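You operate a simulated robot arm through the tools that you are given. There is no shell and no other tool. Be economical: measure what you need, move in short steps, check, and stop when the job is done.

Carry out the task below with a simulated two-armed robot. There is one attempt and no reset: what you move stays moved.

## Task
Drain the wash tray, wipe out the sludge and refill it.
Fine: tray drain tap open till it is empty, then closed; wipe with the white pad and put it back; pump clean fluid about up to the red line. What is to be rubbed or washed off counts as gone when no trace of it is left.

The check looks at the end state, three seconds after you hand in, the way a careful person would. Anything else that was tipped, shoved, dropped, spilled or broken makes it a failure.

## Robot
Two 7-joint arms with two-finger parallel grippers on one trunk, on a base that drives. Base frame: it is fixed to the floor where the robot stands at the start and does not move with it; the origin is under the middle of the robot, x ahead of it, y to its left, z up. Units: mm, rad, N and s.
The left shoulder is at the start at [70, 130, 1212], the right one opposite. With the tool pointing down near the work surface each hand reaches from about 220 to 520 mm from the robot's upright axis, wherever it stands, measured 20 degrees to its own side. Places, roughly: sludge [600, -100, 900]; tray drain tap [500, -100, 900]; tray pump plunger [800, -100, 1000]. Payload 1.57 kg a hand.
Tool frame (each hand has its own): the origin (TCP) lies between the finger pads and is the grasp point; the fingertips stand 30 mm ahead of it; z points along the fingers, y is the line along which they close. The gripper opens to 80 mm. The fingers are 17 mm wide and 12 mm thick; the gripper's body (40 by 82 mm) begins 80 mm behind the TCP.
Orientation is that of the tool frame in the base frame, as a unit quaternion [x, y, z, w]. With the fingers straight down and closing along the base's y, the tool's x points along the base's -x, its y along +y and its z along -z.

## Interface
- The arms move only by the tool arm_command. It takes "left_motion", "right_motion" or both (then of equal length, played together; a hand with none holds still); each is a list of rows, each a list of 7 numbers: the turn, a rotation vector about the base's x, y, z in units of 5 degrees (1.0 is 5 degrees), then the shift along the base's x, y, z in units of 20 mm (1.0 is 20 mm), then the closure, from 0 (fully open) to 1 (shut). In form: [[wx, wy, wz, tx, ty, tz, hand], ...]. A call has 1 to 12 rows; each row shifts and turns the commanded pose from where the row before left it. A call with a number of a shift or a turn outside -1 to 1 is refused whole. Each row takes 0.2 s and may step no farther than 50 mm and 0.15 rad from the row before; otherwise, or with a gripper value out of range, the whole call is refused. A pose out of reach is approached as far as the arm can. The call stops where the force on the tool passes 40 N (or 10 N more than at its start, if that is more) or the arm is blocked; 0.2 s more then pass. Each finger travels about 108 mm/s and halts on what it meets, pressing with about 20 N; the grip force reading is that of the motor and also rises with nothing between the fingers. The clock runs only during rows and for 0.2 s after the last one: add rows that do not move to give the fingers time. The reply holds the time, the measured pose of the TCP, the force on the tool along the base axes, the opening and the grip force, in the units named above and with some noise, with the torque about the TCP (base axes, N m) and any sound that the robot's microphone picked up.
- Cameras (640 x 400 px; columns grow to the right, rows downward): "scene" is now at [136.1, -1.3, 1437.2]; the picture's right is [-0.01, -1.00, 0.00], its down [-0.61, 0.01, -0.79] and it looks along [0.79, -0.01, -0.61] (base axes); focal length 290 px, centre (320, 200). "left" rides on the left gripper at [72, 7, -122] in its tool frame; the picture's right is [-0.09, 1.00, 0.00], its down [-0.84, -0.08, -0.54] and it looks along [-0.54, -0.05, 0.84] (tool axes); focal length 238 px, centre (320, 200). "right" rides on the right gripper at [72, -7, -122] in its tool frame; the picture's right is [0.09, 1.00, 0.00], its down [-0.84, 0.08, -0.54] and it looks along [-0.54, 0.05, 0.84] (tool axes); focal length 238 px, centre (320, 200).
- capture(camera): a new picture of that camera. It takes no simulated time.
- slide_trunk(by): slides the trunk up (or, below 0, down) by that many mm; the arms and the scene camera ride with it, the base frame stays. It gives what a move gives, with no picture.
- base_move(legs): drives the robot by 1 to 6 legs, each [ahead, left, turn to the left] in mm, mm and rad, along the robot's own axes; the way and the turn of a leg run together, so that a leg with both is an arc; at most 1500 mm and 3.142 rad a leg. The arms and the cameras ride along, it lands a little off, and it stops where it bumps. It gives what a move gives.
- head_to(pan, tilt): turns the head with the scene camera to pan (to the left, within 1.501 rad either way) and tilt (down, from -0.506 to 1.204), counted from straight ahead of the robot. It gives what a move gives.
- pixel_to_xyz(camera, pixels): there is no depth. For up to 12 entries [column, row, z] of the newest picture of that camera ("zoom" is the newest enlarged one), the place [x, y] in the base frame at which the ray of that pixel passes the height z, good to about 3 mm. It takes no simulated time.
- close_up(camera, box): a new picture of the part [left, top, right, bottom] of that camera's present view, enlarged. It takes no simulated time.
- hand_in(): hands the job in; it is judged then, once.

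Work in short steps. Measure before you move; look again where a grasp or a placing could have gone wrong, and mend it. You have 80 turns and 70 pictures in all, those below and enlarged ones among them. Open the grippers and draw the arms clear of the work before you hand the job in, unless the task says otherwise; then end with one line.

The tools are called after "Request:" by a JSON object that holds its "name" and its "arguments". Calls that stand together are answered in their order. arm_command: Moves the arms, as the interface text tells. Its arguments: {"type":"object","properties":{"left_motion":{"type":"array","items":{"type":"array","items":{"type":"number"}}},"right_motion":{"type":"array","items":{"type":"array","items":{"type":"number"}}}},"required":[]} The other tools are called the same way: slide_trunk (by) slides the trunk up or down; base_move (legs) drives the base; head_to (pan, tilt) turns the head that bears the scene camera; capture (camera) takes a picture; pixel_to_xyz (camera, pixels) gives the place at which the rays of pixels pass given heights; close_up (camera, box) takes an enlarged picture of a part of a camera's view; hand_in () hands the job in.

At the start:

```text
time_s: 0.0
left_ee_pos: [361.9, 110.5, 1243.8]
left_orientation: [-0.001, 1.0, -0.001, 0.0]
left_contact_force: [0.1, -0.3, -0.5]
left_moment: [0.05, 0.0, 0.0]
left_finger_gap: 80.3
left_finger_force: 0.0
right_ee_pos: [361.4, -156.0, 1244.2]
right_orientation: [0.001, 1.0, 0.001, 0.0]
right_contact_force: [0.7, -0.1, -0.2]
right_moment: [0.03, 0.02, 0.0]
right_finger_gap: 80.1
right_finger_force: 0.1
trunk travel left (down, up): [-850.0, 90.0]
robot x, y, heading: [2.4, -0.9, 0.004]
head pan, tilt: [-0.01, 0.661]
```

scene: 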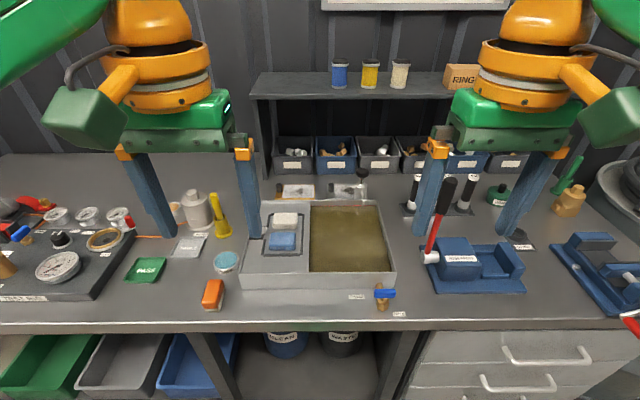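
right: 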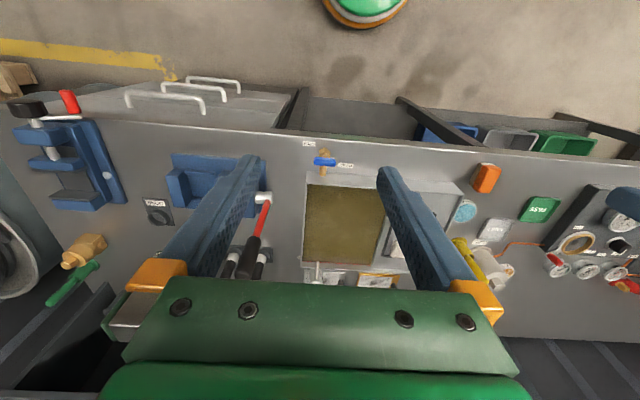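
left: 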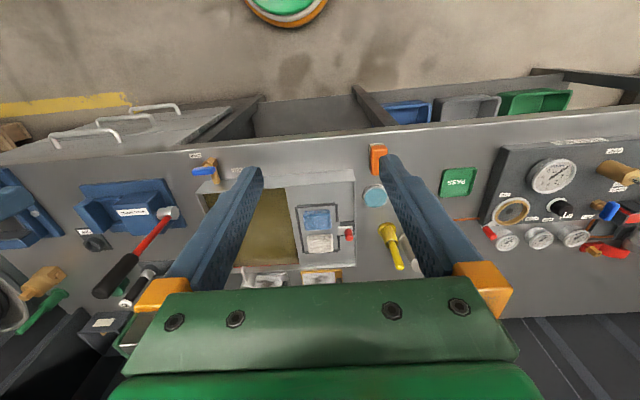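

The scene shows the tray (240-395, 200-290), the tap with blue lever near (385,293), pads at (285,220) and (283,240), and a plunger near (362,175). I enlarge these to measure.

Request:
{"name": "close_up", "arguments": {"camera": "scene", "box": [230, 150, 430, 330]}}

Request:
{"name": "close_up", "arguments": {"camera": "scene", "box": [335, 270, 425, 330]}}

Request:
{"name": "close_up", "arguments": {"camera": "scene", "box": [260, 160, 400, 210]}}

```text
2.22 times, centred on (330, 240) of scene
```

zoom: 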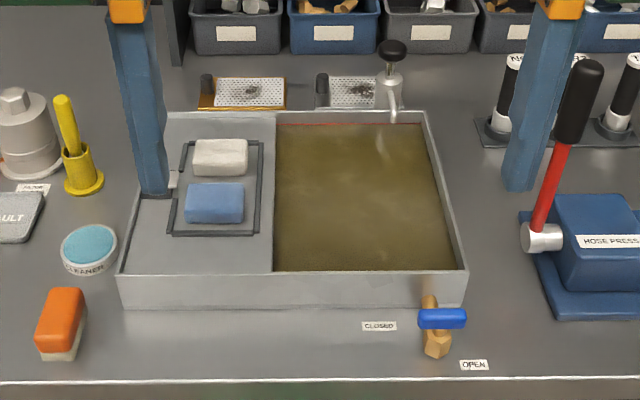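

```text
6.67 times, centred on (380, 300) of scene
```

zoom: 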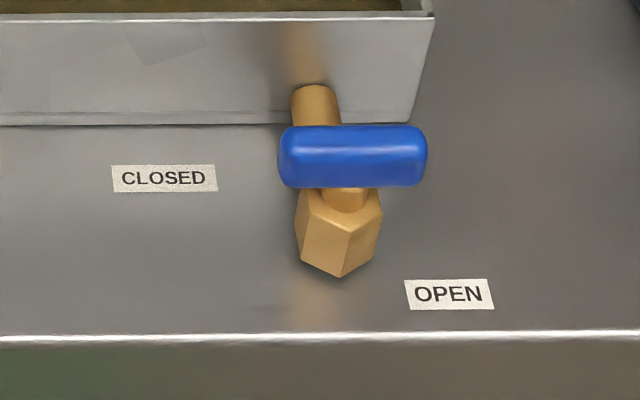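

```text
4.57 times, centred on (330, 185) of scene
```

zoom: 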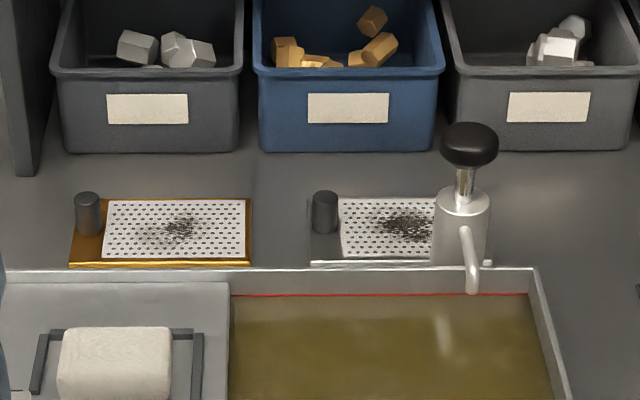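

The lever lies across (closed) at about (384.5,292); I compute positions at a few assumed heights.

Request:
{"name": "pixel_to_xyz", "arguments": {"camera": "scene", "pixels": [[375, 292, 930], [394, 292, 930], [384, 292, 930], [384, 292, 900], [320, 283, 900], [362, 170, 1000], [362, 170, 1050], [285, 219, 900], [395, 318, 900], [310, 206, 900], [381, 206, 900], [391, 271, 930]]}}

Request:
{"name": "capture", "arguments": {"camera": "right"}}

Request:
{"name": "close_up", "arguments": {"camera": "right", "box": [280, 130, 500, 300]}}

```text
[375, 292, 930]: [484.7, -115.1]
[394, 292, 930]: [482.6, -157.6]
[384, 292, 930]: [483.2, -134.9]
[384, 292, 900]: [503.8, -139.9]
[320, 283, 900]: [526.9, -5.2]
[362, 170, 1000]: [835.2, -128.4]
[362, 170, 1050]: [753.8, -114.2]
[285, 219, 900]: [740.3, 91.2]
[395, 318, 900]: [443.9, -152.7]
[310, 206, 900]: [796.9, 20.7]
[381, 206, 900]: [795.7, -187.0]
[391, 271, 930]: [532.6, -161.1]
```

```text
63 pictures are left
```

right: 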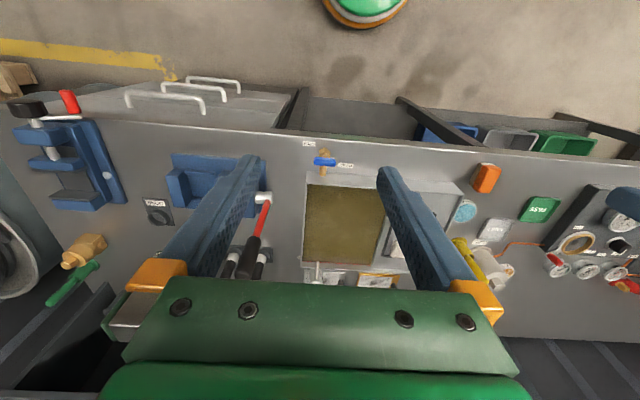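

```text
2.35 times, centred on (390, 215) of right
```

zoom: 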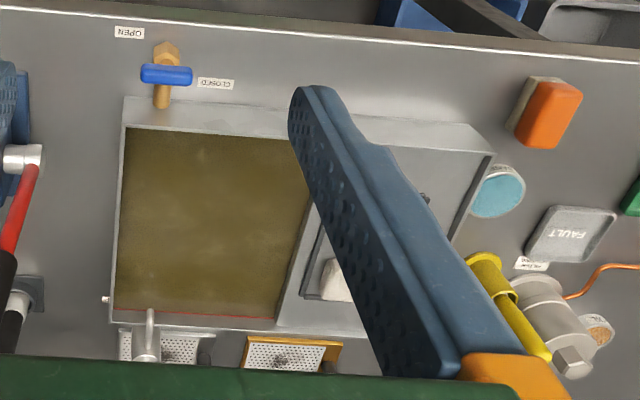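

Triangulating lever, bench label, tray rim corner and plunger from the right camera: lever (325,161), OPEN label (308,144), rim corner (306,185), plunger spout (318,272).

Request:
{"name": "pixel_to_xyz", "arguments": {"camera": "right", "pixels": [[337, 156, 900], [337, 156, 930], [337, 156, 960], [324, 144, 850], [337, 156, 870]]}}

Request:
{"name": "pixel_to_xyz", "arguments": {"camera": "zoom", "pixels": [[166, 74, 900], [166, 74, 930], [141, 73, 930], [192, 76, 930], [130, 32, 850], [130, 32, 900], [217, 84, 850], [217, 84, 900], [121, 127, 900], [121, 127, 930]]}}

Request:
{"name": "pixel_to_xyz", "arguments": {"camera": "scene", "pixels": [[399, 314, 850], [399, 314, 900], [358, 297, 850], [358, 297, 900], [384, 292, 860]]}}

```text
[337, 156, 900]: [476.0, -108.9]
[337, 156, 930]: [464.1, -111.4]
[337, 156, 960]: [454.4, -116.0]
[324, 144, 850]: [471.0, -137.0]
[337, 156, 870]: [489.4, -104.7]
```

```text
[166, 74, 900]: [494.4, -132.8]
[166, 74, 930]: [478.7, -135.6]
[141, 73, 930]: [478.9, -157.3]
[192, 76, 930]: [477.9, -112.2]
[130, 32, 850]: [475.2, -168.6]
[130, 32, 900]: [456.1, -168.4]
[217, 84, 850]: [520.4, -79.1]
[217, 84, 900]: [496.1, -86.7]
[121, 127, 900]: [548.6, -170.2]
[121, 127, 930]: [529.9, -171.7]
```

```text
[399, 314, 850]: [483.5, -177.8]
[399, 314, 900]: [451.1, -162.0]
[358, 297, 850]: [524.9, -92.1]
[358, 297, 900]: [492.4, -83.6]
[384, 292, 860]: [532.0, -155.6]
```

Lever estimated at about (480,-135,935), bench at ~880. I look down to see what is in front of the base before driving closer.

Request:
{"name": "head_to", "arguments": {"pan": 0, "tilt": 1.2}}

Request:
{"name": "capture", "arguments": {"camera": "scene"}}

```text
time_s: 1.0
left_ee_pos: [362.1, 112.1, 1243.9]
left_orientation: [-0.001, 1.0, -0.001, -0.001]
left_contact_force: [-0.4, -0.7, 0.0]
left_moment: [-0.07, 0.01, -0.01]
left_finger_gap: 79.9
left_finger_force: 0.1
right_ee_pos: [360.9, -155.1, 1243.4]
right_orientation: [0.001, 1.0, 0.001, -0.001]
right_contact_force: [0.8, 0.1, -0.5]
right_moment: [0.03, 0.0, 0.0]
right_finger_gap: 80.0
right_finger_force: 0.1
trunk travel left (down, up): [-850.0, 90.0]
robot x, y, heading: [-4.5, 3.4, -0.006]
head pan, tilt: [0.0, 1.201]
```

```text
61 pictures are left
```

scene: 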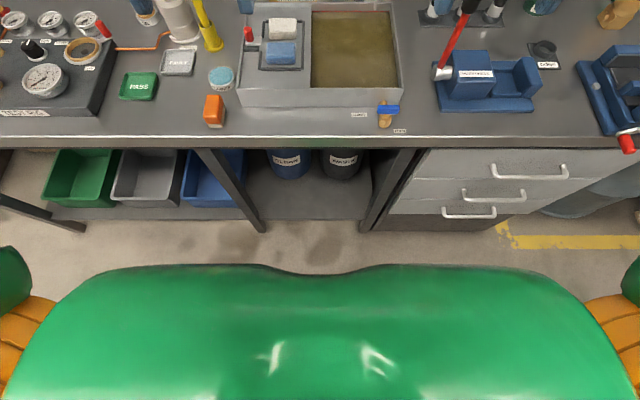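

The floor ahead is clear up to the bench edge. I drive 100 mm ahead.

Request:
{"name": "base_move", "arguments": {"legs": [[100, 0, 0]]}}

Request:
{"name": "capture", "arguments": {"camera": "scene"}}

Request:
{"name": "capture", "arguments": {"camera": "right"}}

```text
time_s: 2.1
left_ee_pos: [457.2, 111.2, 1245.6]
left_orientation: [0.001, 1.0, -0.001, 0.003]
left_contact_force: [-0.3, -0.4, -0.3]
left_moment: [0.03, -0.05, 0.01]
left_finger_gap: 79.6
left_finger_force: 0.1
right_ee_pos: [456.3, -157.2, 1246.0]
right_orientation: [0.003, 1.0, 0.001, 0.002]
right_contact_force: [0.3, 0.5, 1.0]
right_moment: [0.0, -0.03, -0.02]
right_finger_gap: 79.9
right_finger_force: 0.1
trunk travel left (down, up): [-850.0, 90.0]
robot x, y, heading: [106.1, 2.7, -0.005]
head pan, tilt: [0.0, 1.201]
```

```text
60 pictures are left
```

scene: 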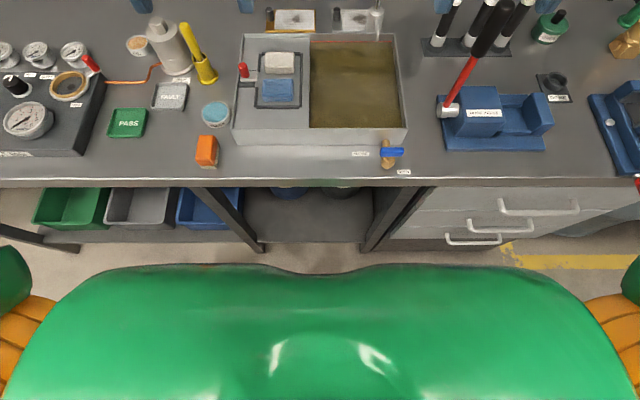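

```text
59 pictures are left
```

right: 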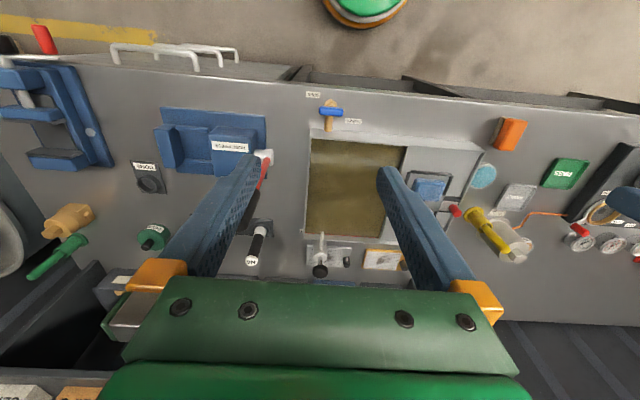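

Triangulating again: lever scene (390,152)/right (331,112); CLOSED label, bench; plunger knob right (319,270); pads.

Request:
{"name": "pixel_to_xyz", "arguments": {"camera": "scene", "pixels": [[390, 152, 900], [390, 152, 940], [360, 154, 880], [404, 172, 880], [405, 130, 900], [405, 130, 940], [279, 61, 940], [279, 90, 940], [377, 10, 1000], [233, 130, 940], [320, 183, 880]]}}

Request:
{"name": "pixel_to_xyz", "arguments": {"camera": "right", "pixels": [[331, 112, 900], [331, 112, 940], [352, 121, 880], [313, 94, 880], [311, 132, 900], [311, 132, 940], [319, 270, 1000], [319, 270, 1040], [319, 270, 960]]}}

```text
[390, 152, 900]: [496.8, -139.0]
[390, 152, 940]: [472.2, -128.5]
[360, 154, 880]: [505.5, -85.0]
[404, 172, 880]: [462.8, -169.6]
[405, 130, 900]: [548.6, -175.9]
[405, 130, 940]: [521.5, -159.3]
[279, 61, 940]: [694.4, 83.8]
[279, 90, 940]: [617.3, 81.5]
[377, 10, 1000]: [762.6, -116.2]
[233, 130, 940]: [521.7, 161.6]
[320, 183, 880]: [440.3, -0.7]
```

```text
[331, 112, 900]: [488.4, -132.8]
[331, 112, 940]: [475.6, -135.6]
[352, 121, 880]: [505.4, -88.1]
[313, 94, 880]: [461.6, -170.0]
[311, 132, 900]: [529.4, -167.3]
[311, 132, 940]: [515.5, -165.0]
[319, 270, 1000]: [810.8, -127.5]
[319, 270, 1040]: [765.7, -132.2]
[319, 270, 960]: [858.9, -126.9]
```

Bench z=880 (labels agree in both views), lever top ≈ (480,-134,928), bar along y. I turn the right hand 60° of +90° while moving over it.

Request:
{"name": "arm_command", "arguments": {"right_motion": [[0, 0, 1, 0.1, 0.1, -0.6, 0.3], [0, 0, 1, 0.1, 0.1, -0.6, 0.3], [0, 0, 1, 0.1, 0.1, -0.6, 0.3], [0, 0, 1, 0.1, 0.1, -0.6, 0.3], [0, 0, 1, 0.1, 0.1, -0.6, 0.3], [0, 0, 1, 0.1, 0.1, -0.6, 0.3], [0, 0, 1, 0.1, 0.1, -0.6, 0.3], [0, 0, 1, 0.1, 0.1, -0.6, 0.3], [0, 0, 1, 0.1, 0.1, -0.6, 0.3], [0, 0, 1, 0.1, 0.1, -0.6, 0.3], [0, 0, 1, 0.1, 0.1, -0.6, 0.3], [0, 0, 1, 0.1, 0.1, -0.6, 0.3]]}}

Request:
{"name": "arm_command", "arguments": {"right_motion": [[0, 0, 1, 0, 0, -1, 0.3], [0, 0, 1, 0, 0, -1, 0.3], [0, 0, 1, 0, 0, -1, 0.3], [0, 0, 1, 0, 0, -1, 0.3], [0, 0, 1, 0, 0, 0, 0.3], [0, 0, 1, 0, 0, 0, 0.3], [0, 0, 0, 0, 0, 0, 0.3]]}}

Request:
{"name": "capture", "arguments": {"camera": "right"}}

Request:
{"name": "capture", "arguments": {"camera": "scene"}}

```text
time_s: 4.7
left_ee_pos: [463.8, 110.3, 1243.9]
left_orientation: [0.0, 1.0, 0.0, 0.0]
left_contact_force: [-0.5, 0.5, -0.8]
left_moment: [0.0, 0.02, 0.03]
left_finger_gap: 79.9
left_finger_force: 0.1
right_ee_pos: [485.9, -132.6, 1101.1]
right_orientation: [-0.498, 0.867, 0.001, 0.0]
right_contact_force: [0.3, 0.0, -0.5]
right_moment: [-0.01, -0.01, -0.01]
right_finger_gap: 55.9
right_finger_force: 0.0
trunk travel left (down, up): [-850.0, 90.0]
robot x, y, heading: [102.4, 0.2, -0.008]
head pan, tilt: [0.0, 1.201]
```

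```text
time_s: 6.3
left_ee_pos: [462.4, 110.3, 1243.6]
left_orientation: [0.0, 1.0, -0.002, 0.0]
left_contact_force: [0.4, -0.4, 0.3]
left_moment: [0.03, 0.0, -0.03]
left_finger_gap: 79.8
left_finger_force: 0.0
right_ee_pos: [485.2, -132.3, 1019.6]
right_orientation: [-0.706, 0.708, 0.001, 0.0]
right_contact_force: [0.7, 0.4, 0.2]
right_moment: [-0.02, -0.02, 0.0]
right_finger_gap: 55.8
right_finger_force: 0.0
trunk travel left (down, up): [-850.0, 90.0]
robot x, y, heading: [98.5, 1.4, -0.004]
head pan, tilt: [0.0, 1.201]
```

```text
58 pictures are left
```

right: 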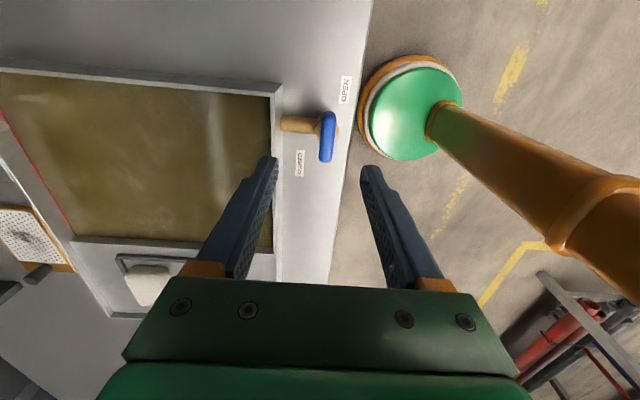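

```text
57 pictures are left
```

scene: 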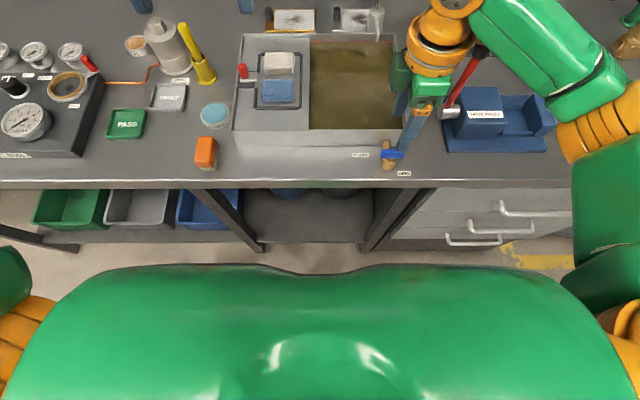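

The hand camera now sees the lever at (327,137) from the side. I enlarge it.

Request:
{"name": "close_up", "arguments": {"camera": "right", "box": [250, 80, 410, 180]}}

Request:
{"name": "pixel_to_xyz", "arguments": {"camera": "right", "pixels": [[327, 113, 930], [327, 161, 930], [334, 137, 930], [320, 137, 930], [282, 124, 900], [275, 86, 940], [326, 137, 920]]}}

```text
4.00 times, centred on (330, 130) of right
```

zoom: 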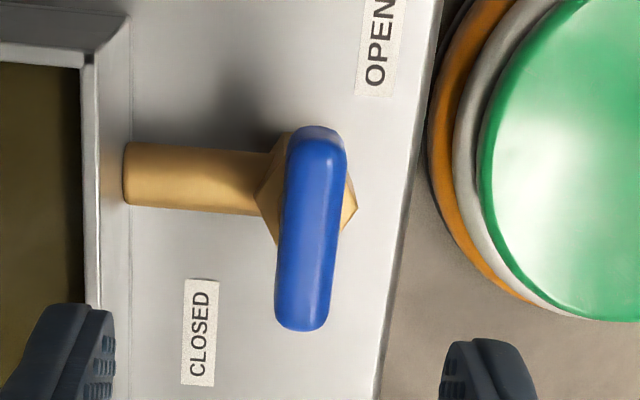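

```text
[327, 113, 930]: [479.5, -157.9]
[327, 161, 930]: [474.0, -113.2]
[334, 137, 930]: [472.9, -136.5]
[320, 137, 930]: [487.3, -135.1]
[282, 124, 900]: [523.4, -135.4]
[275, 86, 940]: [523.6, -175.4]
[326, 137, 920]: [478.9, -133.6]
```

Pivot ≈ (479.5,-135.5), bar 15 wide. I descend to z≈945 with tips just above the valve body and close gently.

Request:
{"name": "arm_command", "arguments": {"right_motion": [[0, 0, 0, -0.27, -0.15, -0.7, 0.4], [0, 0, 0, 0, 0, -1, 0.4], [0, 0, 0, 0, 0, -1, 0.4], [0, 0, 0, 0, 0, -0.7, 0.4], [0, 0, 0, 0, 0, -0.35, 0.4], [0, 0, 0, 0, 0, 0, 0.4]]}}

Request:
{"name": "close_up", "arguments": {"camera": "right", "box": [240, 80, 400, 180]}}

Request:
{"name": "close_up", "arguments": {"camera": "scene", "box": [340, 100, 440, 180]}}

```text
time_s: 7.7
left_ee_pos: [462.4, 110.8, 1245.1]
left_orientation: [0.001, 1.0, -0.001, 0.0]
left_contact_force: [0.1, 0.1, 0.7]
left_moment: [0.0, 0.02, 0.0]
left_finger_gap: 79.9
left_finger_force: 0.1
right_ee_pos: [480.6, -133.8, 942.8]
right_orientation: [-0.705, 0.709, 0.0, 0.0]
right_contact_force: [0.1, -0.1, 0.0]
right_moment: [0.0, -0.01, -0.02]
right_finger_gap: 47.9
right_finger_force: 0.0
trunk travel left (down, up): [-850.0, 90.0]
robot x, y, heading: [98.5, -3.0, -0.004]
head pan, tilt: [0.0, 1.201]
```

```text
4.00 times, centred on (320, 130) of right
```

zoom: 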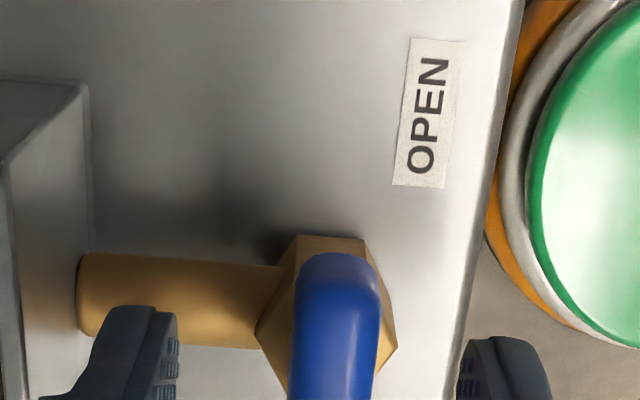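

```text
5.00 times, centred on (390, 140) of scene
```

zoom: 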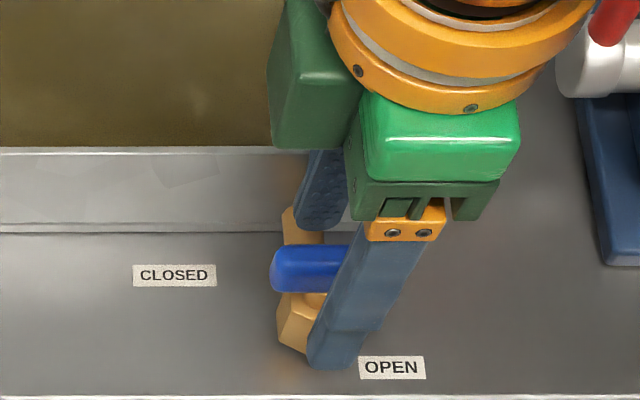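

Fingers straddle the bar. I close and try a small clockwise turn, reading the torque.

Request:
{"name": "arm_command", "arguments": {"right_motion": [[0, 0, 0, 0, -0.05, 0, 1], [0, 0, 0, 0, 0, 0, 1], [0, 0, 0, 0, 0, 0, 1]]}}

Request:
{"name": "arm_command", "arguments": {"right_motion": [[0, 0, -1, 0, 0, 0, 1], [0, 0, -1, 0, 0, 0, 1]]}}

Request:
{"name": "close_up", "arguments": {"camera": "right", "box": [240, 80, 400, 220]}}

```text
time_s: 8.5
left_ee_pos: [461.8, 111.7, 1244.8]
left_orientation: [0.002, 1.0, -0.001, 0.0]
left_contact_force: [0.1, 0.5, 0.6]
left_moment: [0.01, 0.02, 0.02]
left_finger_gap: 80.3
left_finger_force: 0.0
right_ee_pos: [479.1, -134.5, 943.8]
right_orientation: [-0.705, 0.709, 0.001, -0.001]
right_contact_force: [-6.8, 3.3, -12.1]
right_moment: [0.32, -0.12, 0.23]
right_finger_gap: 12.8
right_finger_force: 29.2
trunk travel left (down, up): [-850.0, 90.0]
robot x, y, heading: [105.0, 1.2, -0.001]
head pan, tilt: [0.0, 1.201]
```

```text
time_s: 9.1
left_ee_pos: [462.4, 110.3, 1244.5]
left_orientation: [0.0, 1.0, -0.001, 0.0]
left_contact_force: [0.0, -0.6, 0.3]
left_moment: [-0.03, -0.02, -0.04]
left_finger_gap: 80.1
left_finger_force: 0.1
right_ee_pos: [478.9, -135.9, 946.0]
right_orientation: [-0.641, 0.768, 0.0, 0.0]
right_contact_force: [-6.6, 0.9, -8.6]
right_moment: [-0.01, 0.08, 0.78]
right_finger_gap: 15.7
right_finger_force: 31.1
trunk travel left (down, up): [-850.0, 90.0]
robot x, y, heading: [101.3, 1.3, -0.003]
head pan, tilt: [0.0, 1.201]
```

```text
2.86 times, centred on (320, 150) of right
```

zoom: 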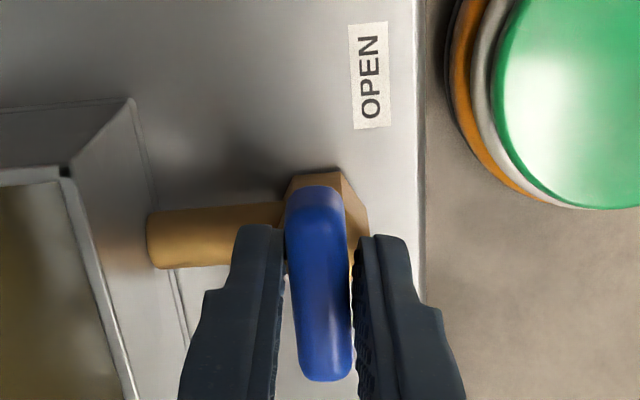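

The clockwise turn met 0.78 N m and the fingers spread (12.8→15.7), so I try counter-clockwise.

Request:
{"name": "arm_command", "arguments": {"right_motion": [[0, 0, 1, 0, 0, 0, 1], [0, 0, 1, 0, 0, 0, 1], [0, 0, 1, 0, 0, 0, 1], [0, 0, 1, 0, 0, 0, 1], [0, 0, 1, 0, 0, 0, 1]]}}

Request:
{"name": "close_up", "arguments": {"camera": "right", "box": [240, 80, 400, 220]}}

```text
time_s: 10.3
left_ee_pos: [461.6, 111.0, 1244.7]
left_orientation: [0.0, 1.0, -0.001, 0.002]
left_contact_force: [0.1, -0.2, 0.8]
left_moment: [0.0, -0.01, 0.0]
left_finger_gap: 80.0
left_finger_force: 0.0
right_ee_pos: [480.1, -136.7, 945.1]
right_orientation: [0.793, -0.61, 0.0, 0.0]
right_contact_force: [-6.8, 4.0, -5.6]
right_moment: [0.78, 0.34, -0.06]
right_finger_gap: 12.9
right_finger_force: 29.6
trunk travel left (down, up): [-850.0, 90.0]
robot x, y, heading: [99.6, 1.2, -0.003]
head pan, tilt: [0.0, 1.201]
```

```text
2.86 times, centred on (320, 150) of right
```

zoom: 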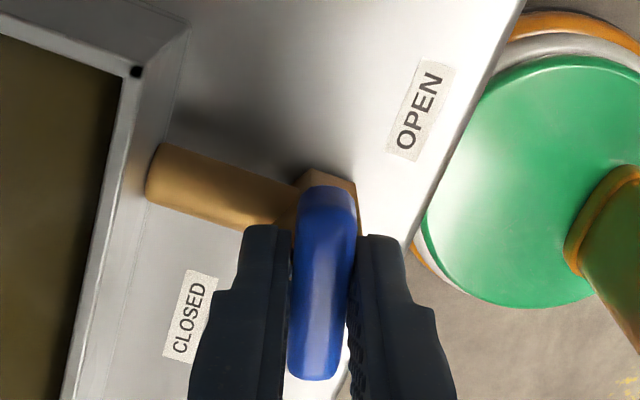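

The lever follows counter-clockwise (now 15° turned). I continue.

Request:
{"name": "arm_command", "arguments": {"right_motion": [[0, 0, 1, 0, 0, 0, 1], [0, 0, 1, 0, 0, 0, 1], [0, 0, 1, 0, 0, 0, 1], [0, 0, 1, 0, 0, 0, 1], [0, 0, 1, 0, 0, 0, 1], [0, 0, 1, 0, 0, 0, 1], [0, 0, 1, 0, 0, 0, 1], [0, 0, 1, 0, 0, 0, 1]]}}

Request:
{"name": "arm_command", "arguments": {"right_motion": [[0, 0, 1, 0, 0, 0, 1], [0, 0, 1, 0, 0, 0, 1], [0, 0, 1, 0, 0, 0, 1], [0, 0, 1, 0, 0, 0, 1], [0, 0, 1, 0, 0, 0, 1], [0, 0, 1, 0, 0, 0, 1], [0, 0, 1, 0, 0, 0, 1]]}}

Request:
{"name": "capture", "arguments": {"camera": "scene"}}

Request:
{"name": "capture", "arguments": {"camera": "right"}}

```text
time_s: 12.1
left_ee_pos: [462.4, 112.1, 1244.0]
left_orientation: [0.001, 1.0, -0.001, -0.001]
left_contact_force: [0.1, -0.4, -0.5]
left_moment: [0.0, 0.0, 0.02]
left_finger_gap: 79.9
left_finger_force: 0.2
right_ee_pos: [480.3, -134.7, 945.9]
right_orientation: [0.953, -0.302, 0.001, 0.0]
right_contact_force: [2.9, -0.1, 12.4]
right_moment: [0.35, 0.46, -0.01]
right_finger_gap: 12.6
right_finger_force: 30.0
trunk travel left (down, up): [-850.0, 90.0]
robot x, y, heading: [100.2, -2.0, -0.002]
head pan, tilt: [0.0, 1.201]
```

```text
time_s: 13.7
left_ee_pos: [462.7, 112.5, 1244.2]
left_orientation: [0.0, 1.0, -0.002, 0.0]
left_contact_force: [-0.9, -0.1, -0.1]
left_moment: [-0.02, -0.02, 0.04]
left_finger_gap: 79.9
left_finger_force: 0.1
right_ee_pos: [480.2, -134.6, 945.3]
right_orientation: [1.0, -0.001, 0.0, 0.001]
right_contact_force: [3.8, 3.1, 6.2]
right_moment: [0.39, -0.15, -0.01]
right_finger_gap: 12.8
right_finger_force: 29.9
trunk travel left (down, up): [-850.0, 90.0]
robot x, y, heading: [102.8, -0.6, -0.006]
head pan, tilt: [0.0, 1.201]
```

```text
51 pictures are left
```

scene: 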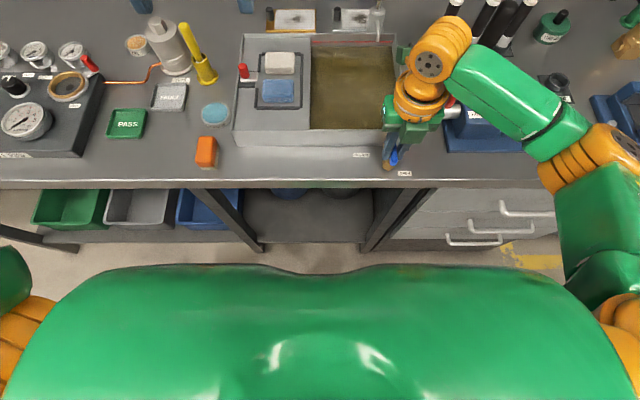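

```text
50 pictures are left
```

right: 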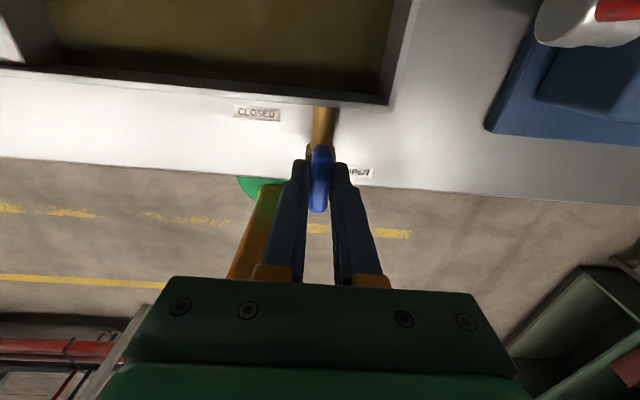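

The lever lies along x (open) and liquid is falling (red line more exposed). I release, lift the right hand, and wait.

Request:
{"name": "arm_command", "arguments": {"right_motion": [[0, 0, 0, 0, 0, 0, 0.5], [0, 0, 0, 0, 0, 0, 0.5], [0, 0, 0, 0, 0, 1, 0.5], [0, 0, 0, 0, 0, 1, 0.5], [0, 0, 0, 0, 0, 1, 0.5], [0, 0, 0, 0, 0, 1, 0.5], [0, 0, 0, 0, 0, 1, 0.5], [0, 0, 0, 0, 0, 1, 0.5], [0, 0, 0, 0, 0, 1, 0.5], [0, 0, 0, 0, 0, 1, 0.5], [0, 0, 0, 0, 0, 1, 0.5], [0, 0, 0, 0, 0, 0, 0.5]]}}

Request:
{"name": "head_to", "arguments": {"pan": 0, "tilt": 0.85}}

Request:
{"name": "capture", "arguments": {"camera": "scene"}}

Request:
{"name": "capture", "arguments": {"camera": "left"}}

```text
time_s: 16.3
left_ee_pos: [462.6, 110.1, 1243.8]
left_orientation: [0.001, 1.0, 0.0, 0.0]
left_contact_force: [0.8, 0.4, -0.4]
left_moment: [0.0, 0.01, -0.02]
left_finger_gap: 80.0
left_finger_force: 0.1
right_ee_pos: [480.6, -138.3, 1126.0]
right_orientation: [1.0, -0.003, 0.0, 0.001]
right_contact_force: [-0.1, 0.1, -0.5]
right_moment: [-0.02, -0.03, 0.02]
right_finger_gap: 40.1
right_finger_force: 0.0
trunk travel left (down, up): [-850.0, 90.0]
robot x, y, heading: [98.7, 0.9, 0.003]
head pan, tilt: [0.0, 1.201]
```

```text
time_s: 17.1
left_ee_pos: [462.7, 109.8, 1244.3]
left_orientation: [0.001, 1.0, 0.0, 0.0]
left_contact_force: [0.4, 0.1, 0.4]
left_moment: [-0.03, 0.03, -0.02]
left_finger_gap: 80.1
left_finger_force: 0.1
right_ee_pos: [480.6, -137.5, 1125.0]
right_orientation: [1.0, -0.003, 0.0, 0.0]
right_contact_force: [-0.2, 0.0, 0.9]
right_moment: [0.02, -0.05, 0.01]
right_finger_gap: 40.0
right_finger_force: 0.1
trunk travel left (down, up): [-850.0, 90.0]
robot x, y, heading: [100.9, -1.6, -0.009]
head pan, tilt: [0.0, 0.85]
```

```text
49 pictures are left
```

scene: 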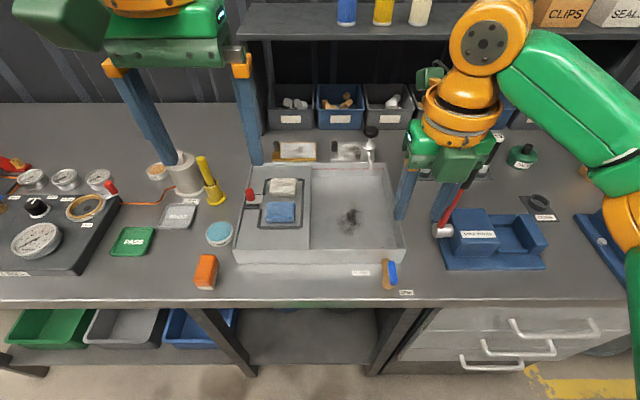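

```text
48 pictures are left
```

left: 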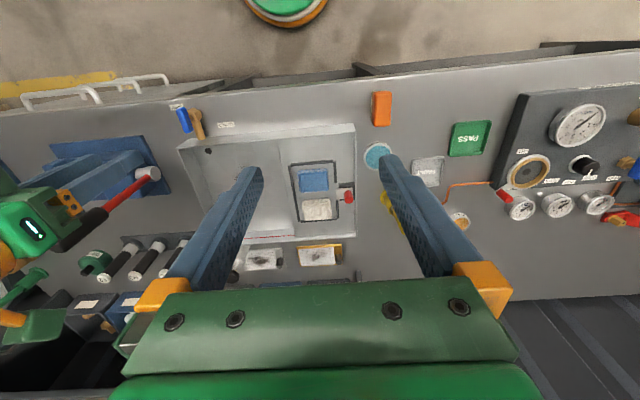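

The tray looks drained; sludge is at about (349,218). I enlarge to confirm.

Request:
{"name": "close_up", "arguments": {"camera": "scene", "box": [235, 125, 415, 285]}}

Request:
{"name": "pixel_to_xyz", "arguments": {"camera": "zoom", "pixels": [[410, 330, 890], [375, 325, 890], [445, 335, 890], [155, 205, 940], [155, 205, 920], [160, 295, 920], [300, 430, 890]]}}

Request:
{"name": "pixel_to_xyz", "arguments": {"camera": "left", "pixels": [[317, 209, 900], [317, 209, 920], [317, 209, 940], [314, 180, 920]]}}

Request:
{"name": "pixel_to_xyz", "arguments": {"camera": "scene", "pixels": [[283, 185, 900], [283, 185, 920], [283, 185, 940], [280, 211, 920], [349, 218, 890], [313, 249, 890], [391, 249, 890], [314, 164, 940], [383, 164, 940], [371, 132, 1000], [404, 249, 940], [235, 249, 940]]}}

```text
2.50 times, centred on (325, 205) of scene
```

zoom: 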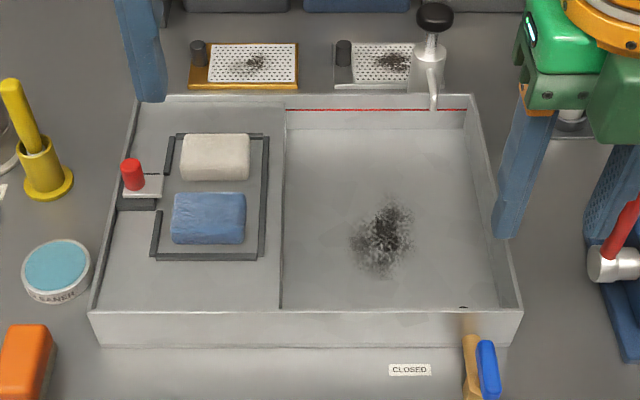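

```text
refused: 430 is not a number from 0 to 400
```

```text
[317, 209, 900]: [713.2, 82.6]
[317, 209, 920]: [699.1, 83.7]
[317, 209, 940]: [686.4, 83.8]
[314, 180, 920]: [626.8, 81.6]
```

```text
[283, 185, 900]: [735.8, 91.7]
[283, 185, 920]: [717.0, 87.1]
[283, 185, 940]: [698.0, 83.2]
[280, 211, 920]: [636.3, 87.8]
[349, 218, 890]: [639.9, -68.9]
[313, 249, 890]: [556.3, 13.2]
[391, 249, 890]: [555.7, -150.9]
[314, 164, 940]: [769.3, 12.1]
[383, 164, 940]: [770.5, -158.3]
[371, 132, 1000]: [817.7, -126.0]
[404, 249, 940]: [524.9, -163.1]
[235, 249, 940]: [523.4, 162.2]
```

The tray is empty. The right hand is still aligned above the lever, so I close it now: down, grip, turn -90°.

Request:
{"name": "arm_command", "arguments": {"right_motion": [[0, 0, 0, 0, 0.1, -1, 0.5], [0, 0, 0, 0, 0, -1, 0.5], [0, 0, 0, 0, 0, -1, 0.5], [0, 0, 0, 0, 0, -1, 0.5], [0, 0, 0, 0, 0, -1, 0.5], [0, 0, 0, 0, 0, -1, 0.5], [0, 0, 0, 0, 0, -1, 0.5], [0, 0, 0, 0, 0, -1, 0.5], [0, 0, 0, 0, 0, -1, 0.5], [0, 0, 0, 0, 0, 0, 1], [0, 0, 0, 0, 0, 0, 1], [0, 0, 0, 0, 0, 0, 1]]}}

Request:
{"name": "arm_command", "arguments": {"right_motion": [[0, 0, -1, 0, 0, 0, 1], [0, 0, -1, 0, 0, 0, 1], [0, 0, -1, 0, 0, 0, 1], [0, 0, -1, 0, 0, 0, 1], [0, 0, -1, 0, 0, 0, 1], [0, 0, -1, 0, 0, 0, 1], [0, 0, -1, 0, 0, 0, 1], [0, 0, -1, 0, 0, 0, 1], [0, 0, -1, 0, 0, 0, 1], [0, 0, -1, 0, 0, 0, 1]]}}

Request:
{"name": "arm_command", "arguments": {"right_motion": [[0, 0, -1, 0, 0, 0, 1], [0, 0, -1, 0, 0, 0, 1], [0, 0, -1, 0, 0, 0, 1], [0, 0, -1, 0, 0, 0, 1], [0, 0, -1, 0, 0, 0, 1], [0, 0, -1, 0, 0, 0, 1], [0, 0, -1, 0, 0, 0, 1], [0, 0, -1, 0, 0, 0, 1], [0, 0, 0, 0, 0, 0, 1]]}}

Request:
{"name": "close_up", "arguments": {"camera": "right", "box": [240, 80, 400, 220]}}

```text
time_s: 19.7
left_ee_pos: [462.8, 110.0, 1242.6]
left_orientation: [0.001, 1.0, 0.0, 0.0]
left_contact_force: [-0.6, -0.7, -0.5]
left_moment: [0.02, -0.02, -0.02]
left_finger_gap: 79.9
left_finger_force: 0.1
right_ee_pos: [479.7, -133.9, 945.6]
right_orientation: [1.0, -0.003, 0.001, 0.001]
right_contact_force: [-1.4, 0.1, -5.6]
right_moment: [0.11, -0.84, -0.01]
right_finger_gap: 13.2
right_finger_force: 29.8
trunk travel left (down, up): [-850.0, 90.0]
robot x, y, heading: [106.3, -0.5, -0.006]
head pan, tilt: [0.0, 0.85]
```

```text
time_s: 21.9
left_ee_pos: [462.8, 111.1, 1245.1]
left_orientation: [0.001, 1.0, -0.002, 0.001]
left_contact_force: [-0.2, 0.1, 0.4]
left_moment: [0.02, 0.02, -0.03]
left_finger_gap: 80.1
left_finger_force: 0.1
right_ee_pos: [480.2, -135.8, 944.6]
right_orientation: [0.905, -0.426, 0.002, 0.0]
right_contact_force: [3.2, -2.1, 16.0]
right_moment: [-0.14, 0.06, 0.0]
right_finger_gap: 12.6
right_finger_force: 29.7
trunk travel left (down, up): [-850.0, 90.0]
robot x, y, heading: [98.9, 1.3, -0.0]
head pan, tilt: [0.0, 0.85]
```

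```text
time_s: 23.9
left_ee_pos: [462.5, 109.5, 1244.6]
left_orientation: [0.001, 1.0, 0.0, 0.0]
left_contact_force: [0.3, -0.4, -0.4]
left_moment: [0.02, 0.01, -0.02]
left_finger_gap: 79.9
left_finger_force: 0.1
right_ee_pos: [480.6, -136.1, 945.0]
right_orientation: [-0.705, 0.709, 0.001, 0.0]
right_contact_force: [1.3, -4.5, 8.6]
right_moment: [-0.75, 0.06, 0.19]
right_finger_gap: 13.0
right_finger_force: 29.9
trunk travel left (down, up): [-850.0, 90.0]
robot x, y, heading: [99.2, 1.1, -0.003]
head pan, tilt: [0.0, 0.85]
```

```text
2.86 times, centred on (320, 150) of right
```

zoom: 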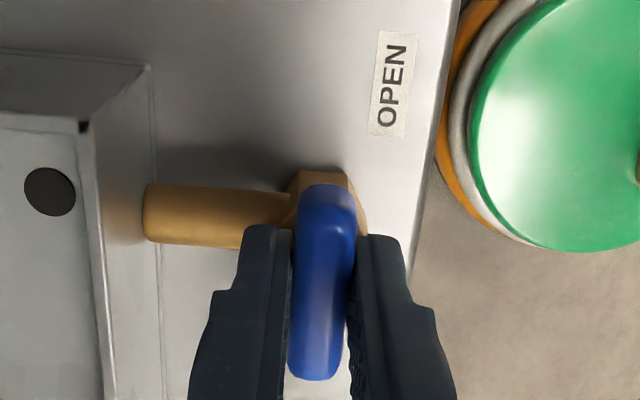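

The lever is back across at its stop (torque 0.19). I release, lift and unwind the right hand.

Request:
{"name": "arm_command", "arguments": {"right_motion": [[0, 0, 0, 0, 0, 0, 0.5], [0, 0, 0, 0, 0, 0, 0.5], [0, 0, 0, 0, 0, 1, 0.5], [0, 0, 0, 0, 0, 1, 0.5], [0, 0, 0, 0, 0, 1, 0.5], [0, 0, -1, 0, 0, 1, 0.5], [0, 0, -1, 0, 0, 1, 0.5], [0, 0, -1, 0, 0, 1, 0.5], [0, 0, -1, 0, 0, 1, 0.5], [0, 0, -1, 0, 0, 1, 0.5], [0, 0, -1, 0, 0, 1, 0.5], [0, 0, -1, 0, 0, 1, 0.5]]}}

Request:
{"name": "arm_command", "arguments": {"right_motion": [[0, 0, -1, 0, 0, 1, 0.5], [0, 0, -1, 0, 0, 1, 0.5], [0, 0, -1, 0, -0.2, 1, 0.5], [0, 0, -1, -1, -0.5, 0, 0.5], [0, 0, -1, -1, -1, 0, 0.5], [0, 0, -1, -1, -1, 0, 0.5], [0, 0, -1, -1, -1, 0, 0.5], [0, 0, -1, -1, -1, 0, 0.5], [0, 0, -1, -1, -1, 0, 0.5], [0, 0, -1, -1, -1, 0, 0.5], [0, 0, -1, 0, 0, 0, 0.5]]}}

Request:
{"name": "base_move", "arguments": {"legs": [[60, 0, 0]]}}

Request:
{"name": "capture", "arguments": {"camera": "scene"}}

Request:
{"name": "capture", "arguments": {"camera": "left"}}

```text
time_s: 26.5
left_ee_pos: [461.9, 111.8, 1243.8]
left_orientation: [0.0, 1.0, -0.001, 0.0]
left_contact_force: [0.2, -1.2, 0.0]
left_moment: [0.0, -0.01, -0.01]
left_finger_gap: 79.9
left_finger_force: 0.1
right_ee_pos: [478.7, -133.6, 1145.4]
right_orientation: [-0.459, 0.888, 0.0, 0.0]
right_contact_force: [-0.4, 0.0, -0.4]
right_moment: [0.0, -0.05, 0.0]
right_finger_gap: 40.1
right_finger_force: 0.1
trunk travel left (down, up): [-850.0, 90.0]
robot x, y, heading: [99.8, -1.8, -0.007]
head pan, tilt: [0.0, 0.85]
```

```text
time_s: 28.9
left_ee_pos: [464.7, 110.5, 1242.5]
left_orientation: [0.001, 1.0, -0.001, 0.0]
left_contact_force: [0.3, -0.4, 0.6]
left_moment: [0.01, 0.01, -0.01]
left_finger_gap: 80.0
left_finger_force: 0.1
right_ee_pos: [342.3, -267.2, 1204.1]
right_orientation: [0.002, 1.0, 0.001, 0.0]
right_contact_force: [0.5, 0.2, 0.6]
right_moment: [-0.05, 0.01, 0.01]
right_finger_gap: 39.8
right_finger_force: 0.1
right hand out of reach, approached as far as the arm can: row 11
trunk travel left (down, up): [-850.0, 90.0]
robot x, y, heading: [104.7, -2.0, 0.001]
head pan, tilt: [0.0, 0.85]
```

```text
time_s: 29.9
left_ee_pos: [512.8, 107.9, 1247.7]
left_orientation: [0.002, 1.0, -0.001, 0.004]
left_contact_force: [-0.6, 0.7, -0.1]
left_moment: [0.0, -0.06, -0.01]
left_finger_gap: 80.1
left_finger_force: 0.1
right_ee_pos: [392.7, -268.3, 1204.9]
right_orientation: [0.004, 1.0, 0.001, 0.004]
right_contact_force: [-0.8, -0.4, -0.1]
right_moment: [-0.03, -0.1, 0.02]
right_finger_gap: 40.1
right_finger_force: 0.1
trunk travel left (down, up): [-850.0, 90.0]
robot x, y, heading: [160.0, 1.4, -0.002]
head pan, tilt: [0.0, 0.85]
```

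```text
45 pictures are left
```

scene: 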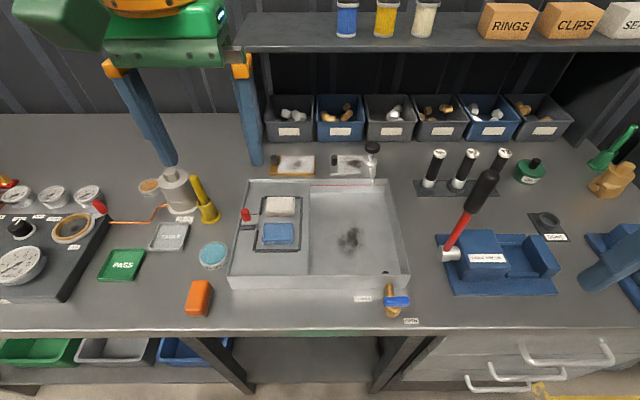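

```text
44 pictures are left
```

left: 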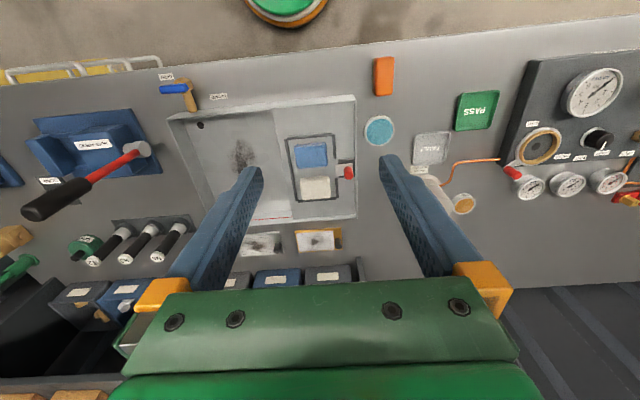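

Nothing bumped. Sludge sits at about (349,238), white pad at (281,206). I drive another 80 mm so the pad and tray come within reach.

Request:
{"name": "base_move", "arguments": {"legs": [[80, 0, 0]]}}

Request:
{"name": "head_to", "arguments": {"pan": 0, "tilt": 1.0}}

Request:
{"name": "capture", "arguments": {"camera": "scene"}}

Request:
{"name": "capture", "arguments": {"camera": "left"}}

```text
time_s: 31.0
left_ee_pos: [593.2, 109.4, 1247.3]
left_orientation: [0.001, 1.0, -0.001, 0.003]
left_contact_force: [-1.1, -0.8, 1.1]
left_moment: [0.0, -0.04, -0.01]
left_finger_gap: 80.0
left_finger_force: 0.0
right_ee_pos: [472.6, -267.1, 1206.1]
right_orientation: [0.003, 1.0, 0.001, 0.003]
right_contact_force: [-0.7, -0.4, 0.1]
right_moment: [0.03, -0.05, 0.04]
right_finger_gap: 39.8
right_finger_force: 0.1
trunk travel left (down, up): [-850.0, 90.0]
robot x, y, heading: [236.9, -0.4, -0.003]
head pan, tilt: [0.0, 0.85]
```

```text
time_s: 31.7
left_ee_pos: [600.3, 109.3, 1244.6]
left_orientation: [0.001, 1.0, -0.001, 0.001]
left_contact_force: [-0.1, -0.3, 0.1]
left_moment: [0.0, 0.0, 0.0]
left_finger_gap: 80.0
left_finger_force: 0.1
right_ee_pos: [478.7, -267.9, 1203.2]
right_orientation: [0.003, 1.0, 0.001, 0.001]
right_contact_force: [-0.1, -0.1, 0.3]
right_moment: [-0.01, -0.02, 0.02]
right_finger_gap: 40.1
right_finger_force: 0.0
trunk travel left (down, up): [-850.0, 90.0]
robot x, y, heading: [241.5, -0.2, -0.002]
head pan, tilt: [0.0, 1.0]
```

```text
43 pictures are left
```

scene: 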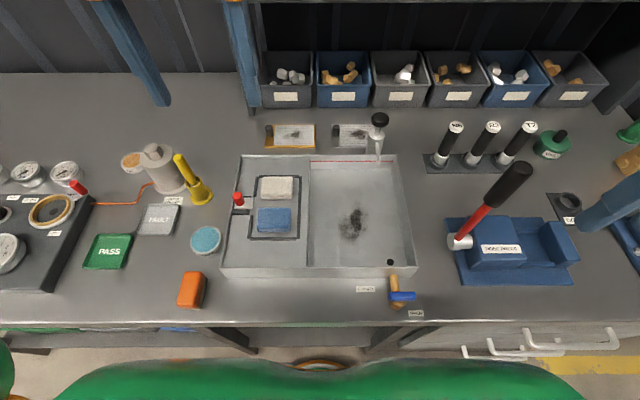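

```text
42 pictures are left
```

left: 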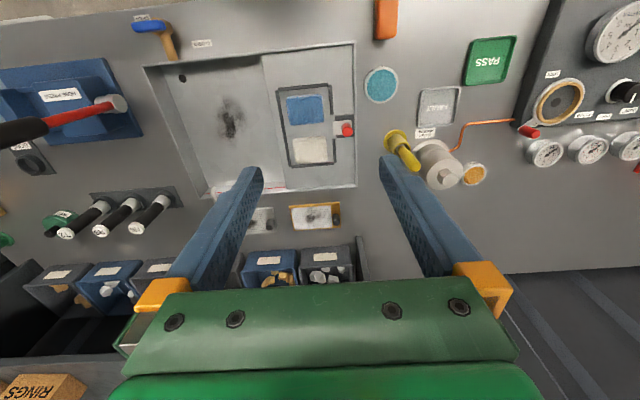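

Measuring pad (scene (276,187), left (310,150)), blue pad, sludge bounds, plunger, base foot.

Request:
{"name": "pixel_to_xyz", "arguments": {"camera": "scene", "pixels": [[276, 183, 920], [276, 183, 940], [276, 183, 960], [259, 183, 940], [293, 183, 940], [276, 178, 940], [276, 196, 940], [342, 218, 890], [352, 240, 890], [352, 206, 890], [366, 218, 890], [320, 360, 100]]}}

Request:
{"name": "pixel_to_xyz", "arguments": {"camera": "left", "pixels": [[310, 151, 920], [310, 151, 940], [310, 151, 960], [293, 150, 940], [326, 151, 940], [310, 138, 940], [310, 164, 940], [230, 117, 890], [228, 97, 890], [232, 137, 890], [218, 117, 890], [243, 117, 890]]}}

Request:
{"name": "close_up", "arguments": {"camera": "scene", "box": [215, 100, 425, 280]}}

Request:
{"name": "close_up", "arguments": {"camera": "left", "box": [190, 50, 370, 210]}}

```text
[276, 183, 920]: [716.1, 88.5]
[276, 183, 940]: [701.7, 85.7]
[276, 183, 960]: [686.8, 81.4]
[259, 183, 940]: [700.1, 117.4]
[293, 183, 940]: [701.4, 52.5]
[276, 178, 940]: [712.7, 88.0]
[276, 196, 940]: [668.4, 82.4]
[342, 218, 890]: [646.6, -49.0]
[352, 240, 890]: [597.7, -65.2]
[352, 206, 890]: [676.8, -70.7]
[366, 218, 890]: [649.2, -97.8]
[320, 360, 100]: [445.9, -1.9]
```

```text
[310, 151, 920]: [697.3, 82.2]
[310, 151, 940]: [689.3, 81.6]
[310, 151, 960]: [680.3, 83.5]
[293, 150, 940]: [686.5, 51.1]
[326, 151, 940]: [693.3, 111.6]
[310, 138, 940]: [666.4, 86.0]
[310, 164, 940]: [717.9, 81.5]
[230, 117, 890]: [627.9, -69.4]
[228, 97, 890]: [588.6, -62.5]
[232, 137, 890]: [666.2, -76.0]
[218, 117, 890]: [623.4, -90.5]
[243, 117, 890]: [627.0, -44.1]
```

```text
2.22 times, centred on (320, 190) of scene
```

zoom: 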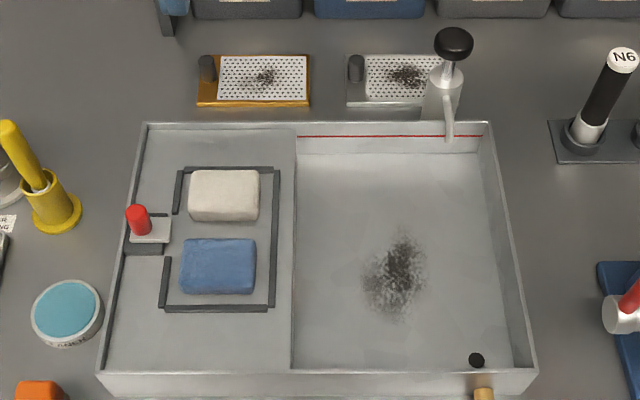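

```text
2.50 times, centred on (280, 130) of left
```

zoom: 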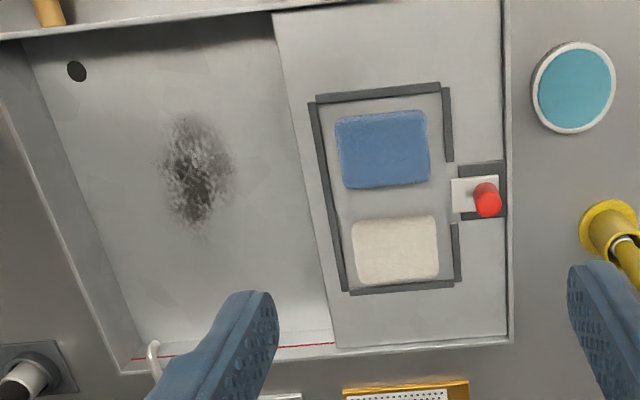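

Pad ≈ x 675–715, y 51–115, top ≈940, deck ≈916. I bring the left hand over it at z≈1020.

Request:
{"name": "arm_command", "arguments": {"left_motion": [[0, 0, 0, 0.39, -0.11, -0.93, 0], [0, 0, 0, 0.39, -0.11, -0.93, 0], [0, 0, 0, 0.39, -0.11, -0.93, 0], [0, 0, 0, 0.39, -0.11, -0.93, 0], [0, 0, 0, 0.39, -0.11, -0.93, 0], [0, 0, 0, 0.39, -0.11, -0.93, 0], [0, 0, 0, 0.39, -0.11, -0.93, 0], [0, 0, 0, 0.39, -0.11, -0.93, 0], [0, 0, 0, 0.39, -0.11, -0.93, 0], [0, 0, 0, 0.39, -0.11, -0.93, 0], [0, 0, 0, 0.39, -0.11, -0.93, 0], [0, 0, 0, 0.39, -0.11, -0.93, 0]]}}

Request:
{"name": "capture", "arguments": {"camera": "left"}}

Request:
{"name": "close_up", "arguments": {"camera": "left", "box": [220, 70, 420, 195]}}

```text
time_s: 34.3
left_ee_pos: [696.5, 80.9, 1018.0]
left_orientation: [0.001, 1.0, 0.0, 0.001]
left_contact_force: [-0.1, -0.4, 0.3]
left_moment: [0.0, 0.0, 0.02]
left_finger_gap: 80.0
left_finger_force: 0.1
right_ee_pos: [480.5, -268.2, 1203.8]
right_orientation: [0.003, 1.0, 0.001, 0.0]
right_contact_force: [-0.8, -0.5, -0.1]
right_moment: [0.01, -0.01, 0.0]
right_finger_gap: 40.0
right_finger_force: 0.1
trunk travel left (down, up): [-850.0, 90.0]
robot x, y, heading: [237.3, -0.2, -0.004]
head pan, tilt: [0.0, 1.0]
```

```text
39 pictures are left
```

left: 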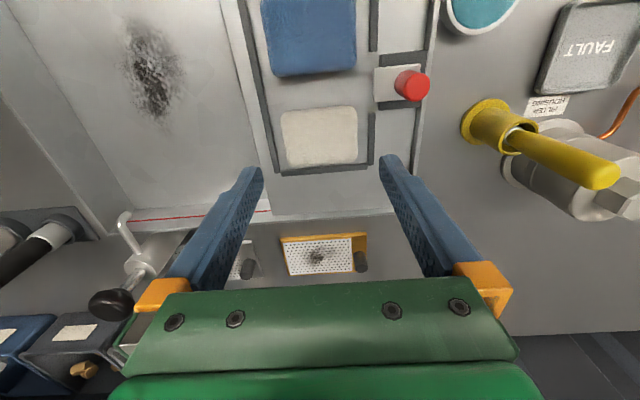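

```text
3.20 times, centred on (320, 132) of left
```

zoom: 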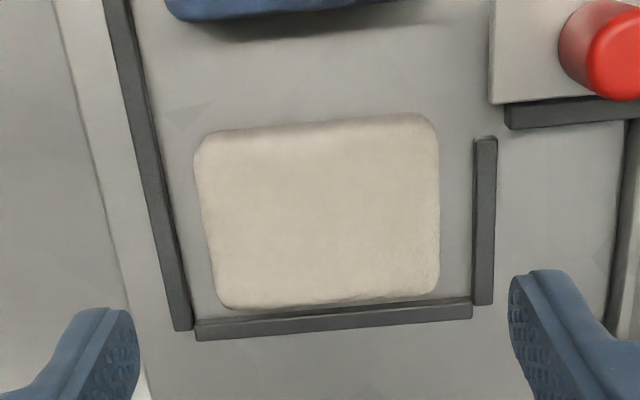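

Measuring pad top corners in the enlarged view at z 940.

Request:
{"name": "pixel_to_xyz", "arguments": {"camera": "zoom", "pixels": [[198, 150, 940], [437, 130, 940], [439, 285, 940], [222, 305, 940], [320, 215, 940], [320, 215, 930], [160, 200, 920], [482, 215, 920], [330, 310, 920], [330, 330, 916]]}}

```text
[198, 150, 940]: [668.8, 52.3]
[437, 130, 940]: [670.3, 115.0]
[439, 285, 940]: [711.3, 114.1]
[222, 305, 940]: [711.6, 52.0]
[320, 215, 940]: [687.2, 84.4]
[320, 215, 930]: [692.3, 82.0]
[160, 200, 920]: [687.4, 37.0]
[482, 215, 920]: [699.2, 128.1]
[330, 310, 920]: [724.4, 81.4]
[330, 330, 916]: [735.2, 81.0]
```

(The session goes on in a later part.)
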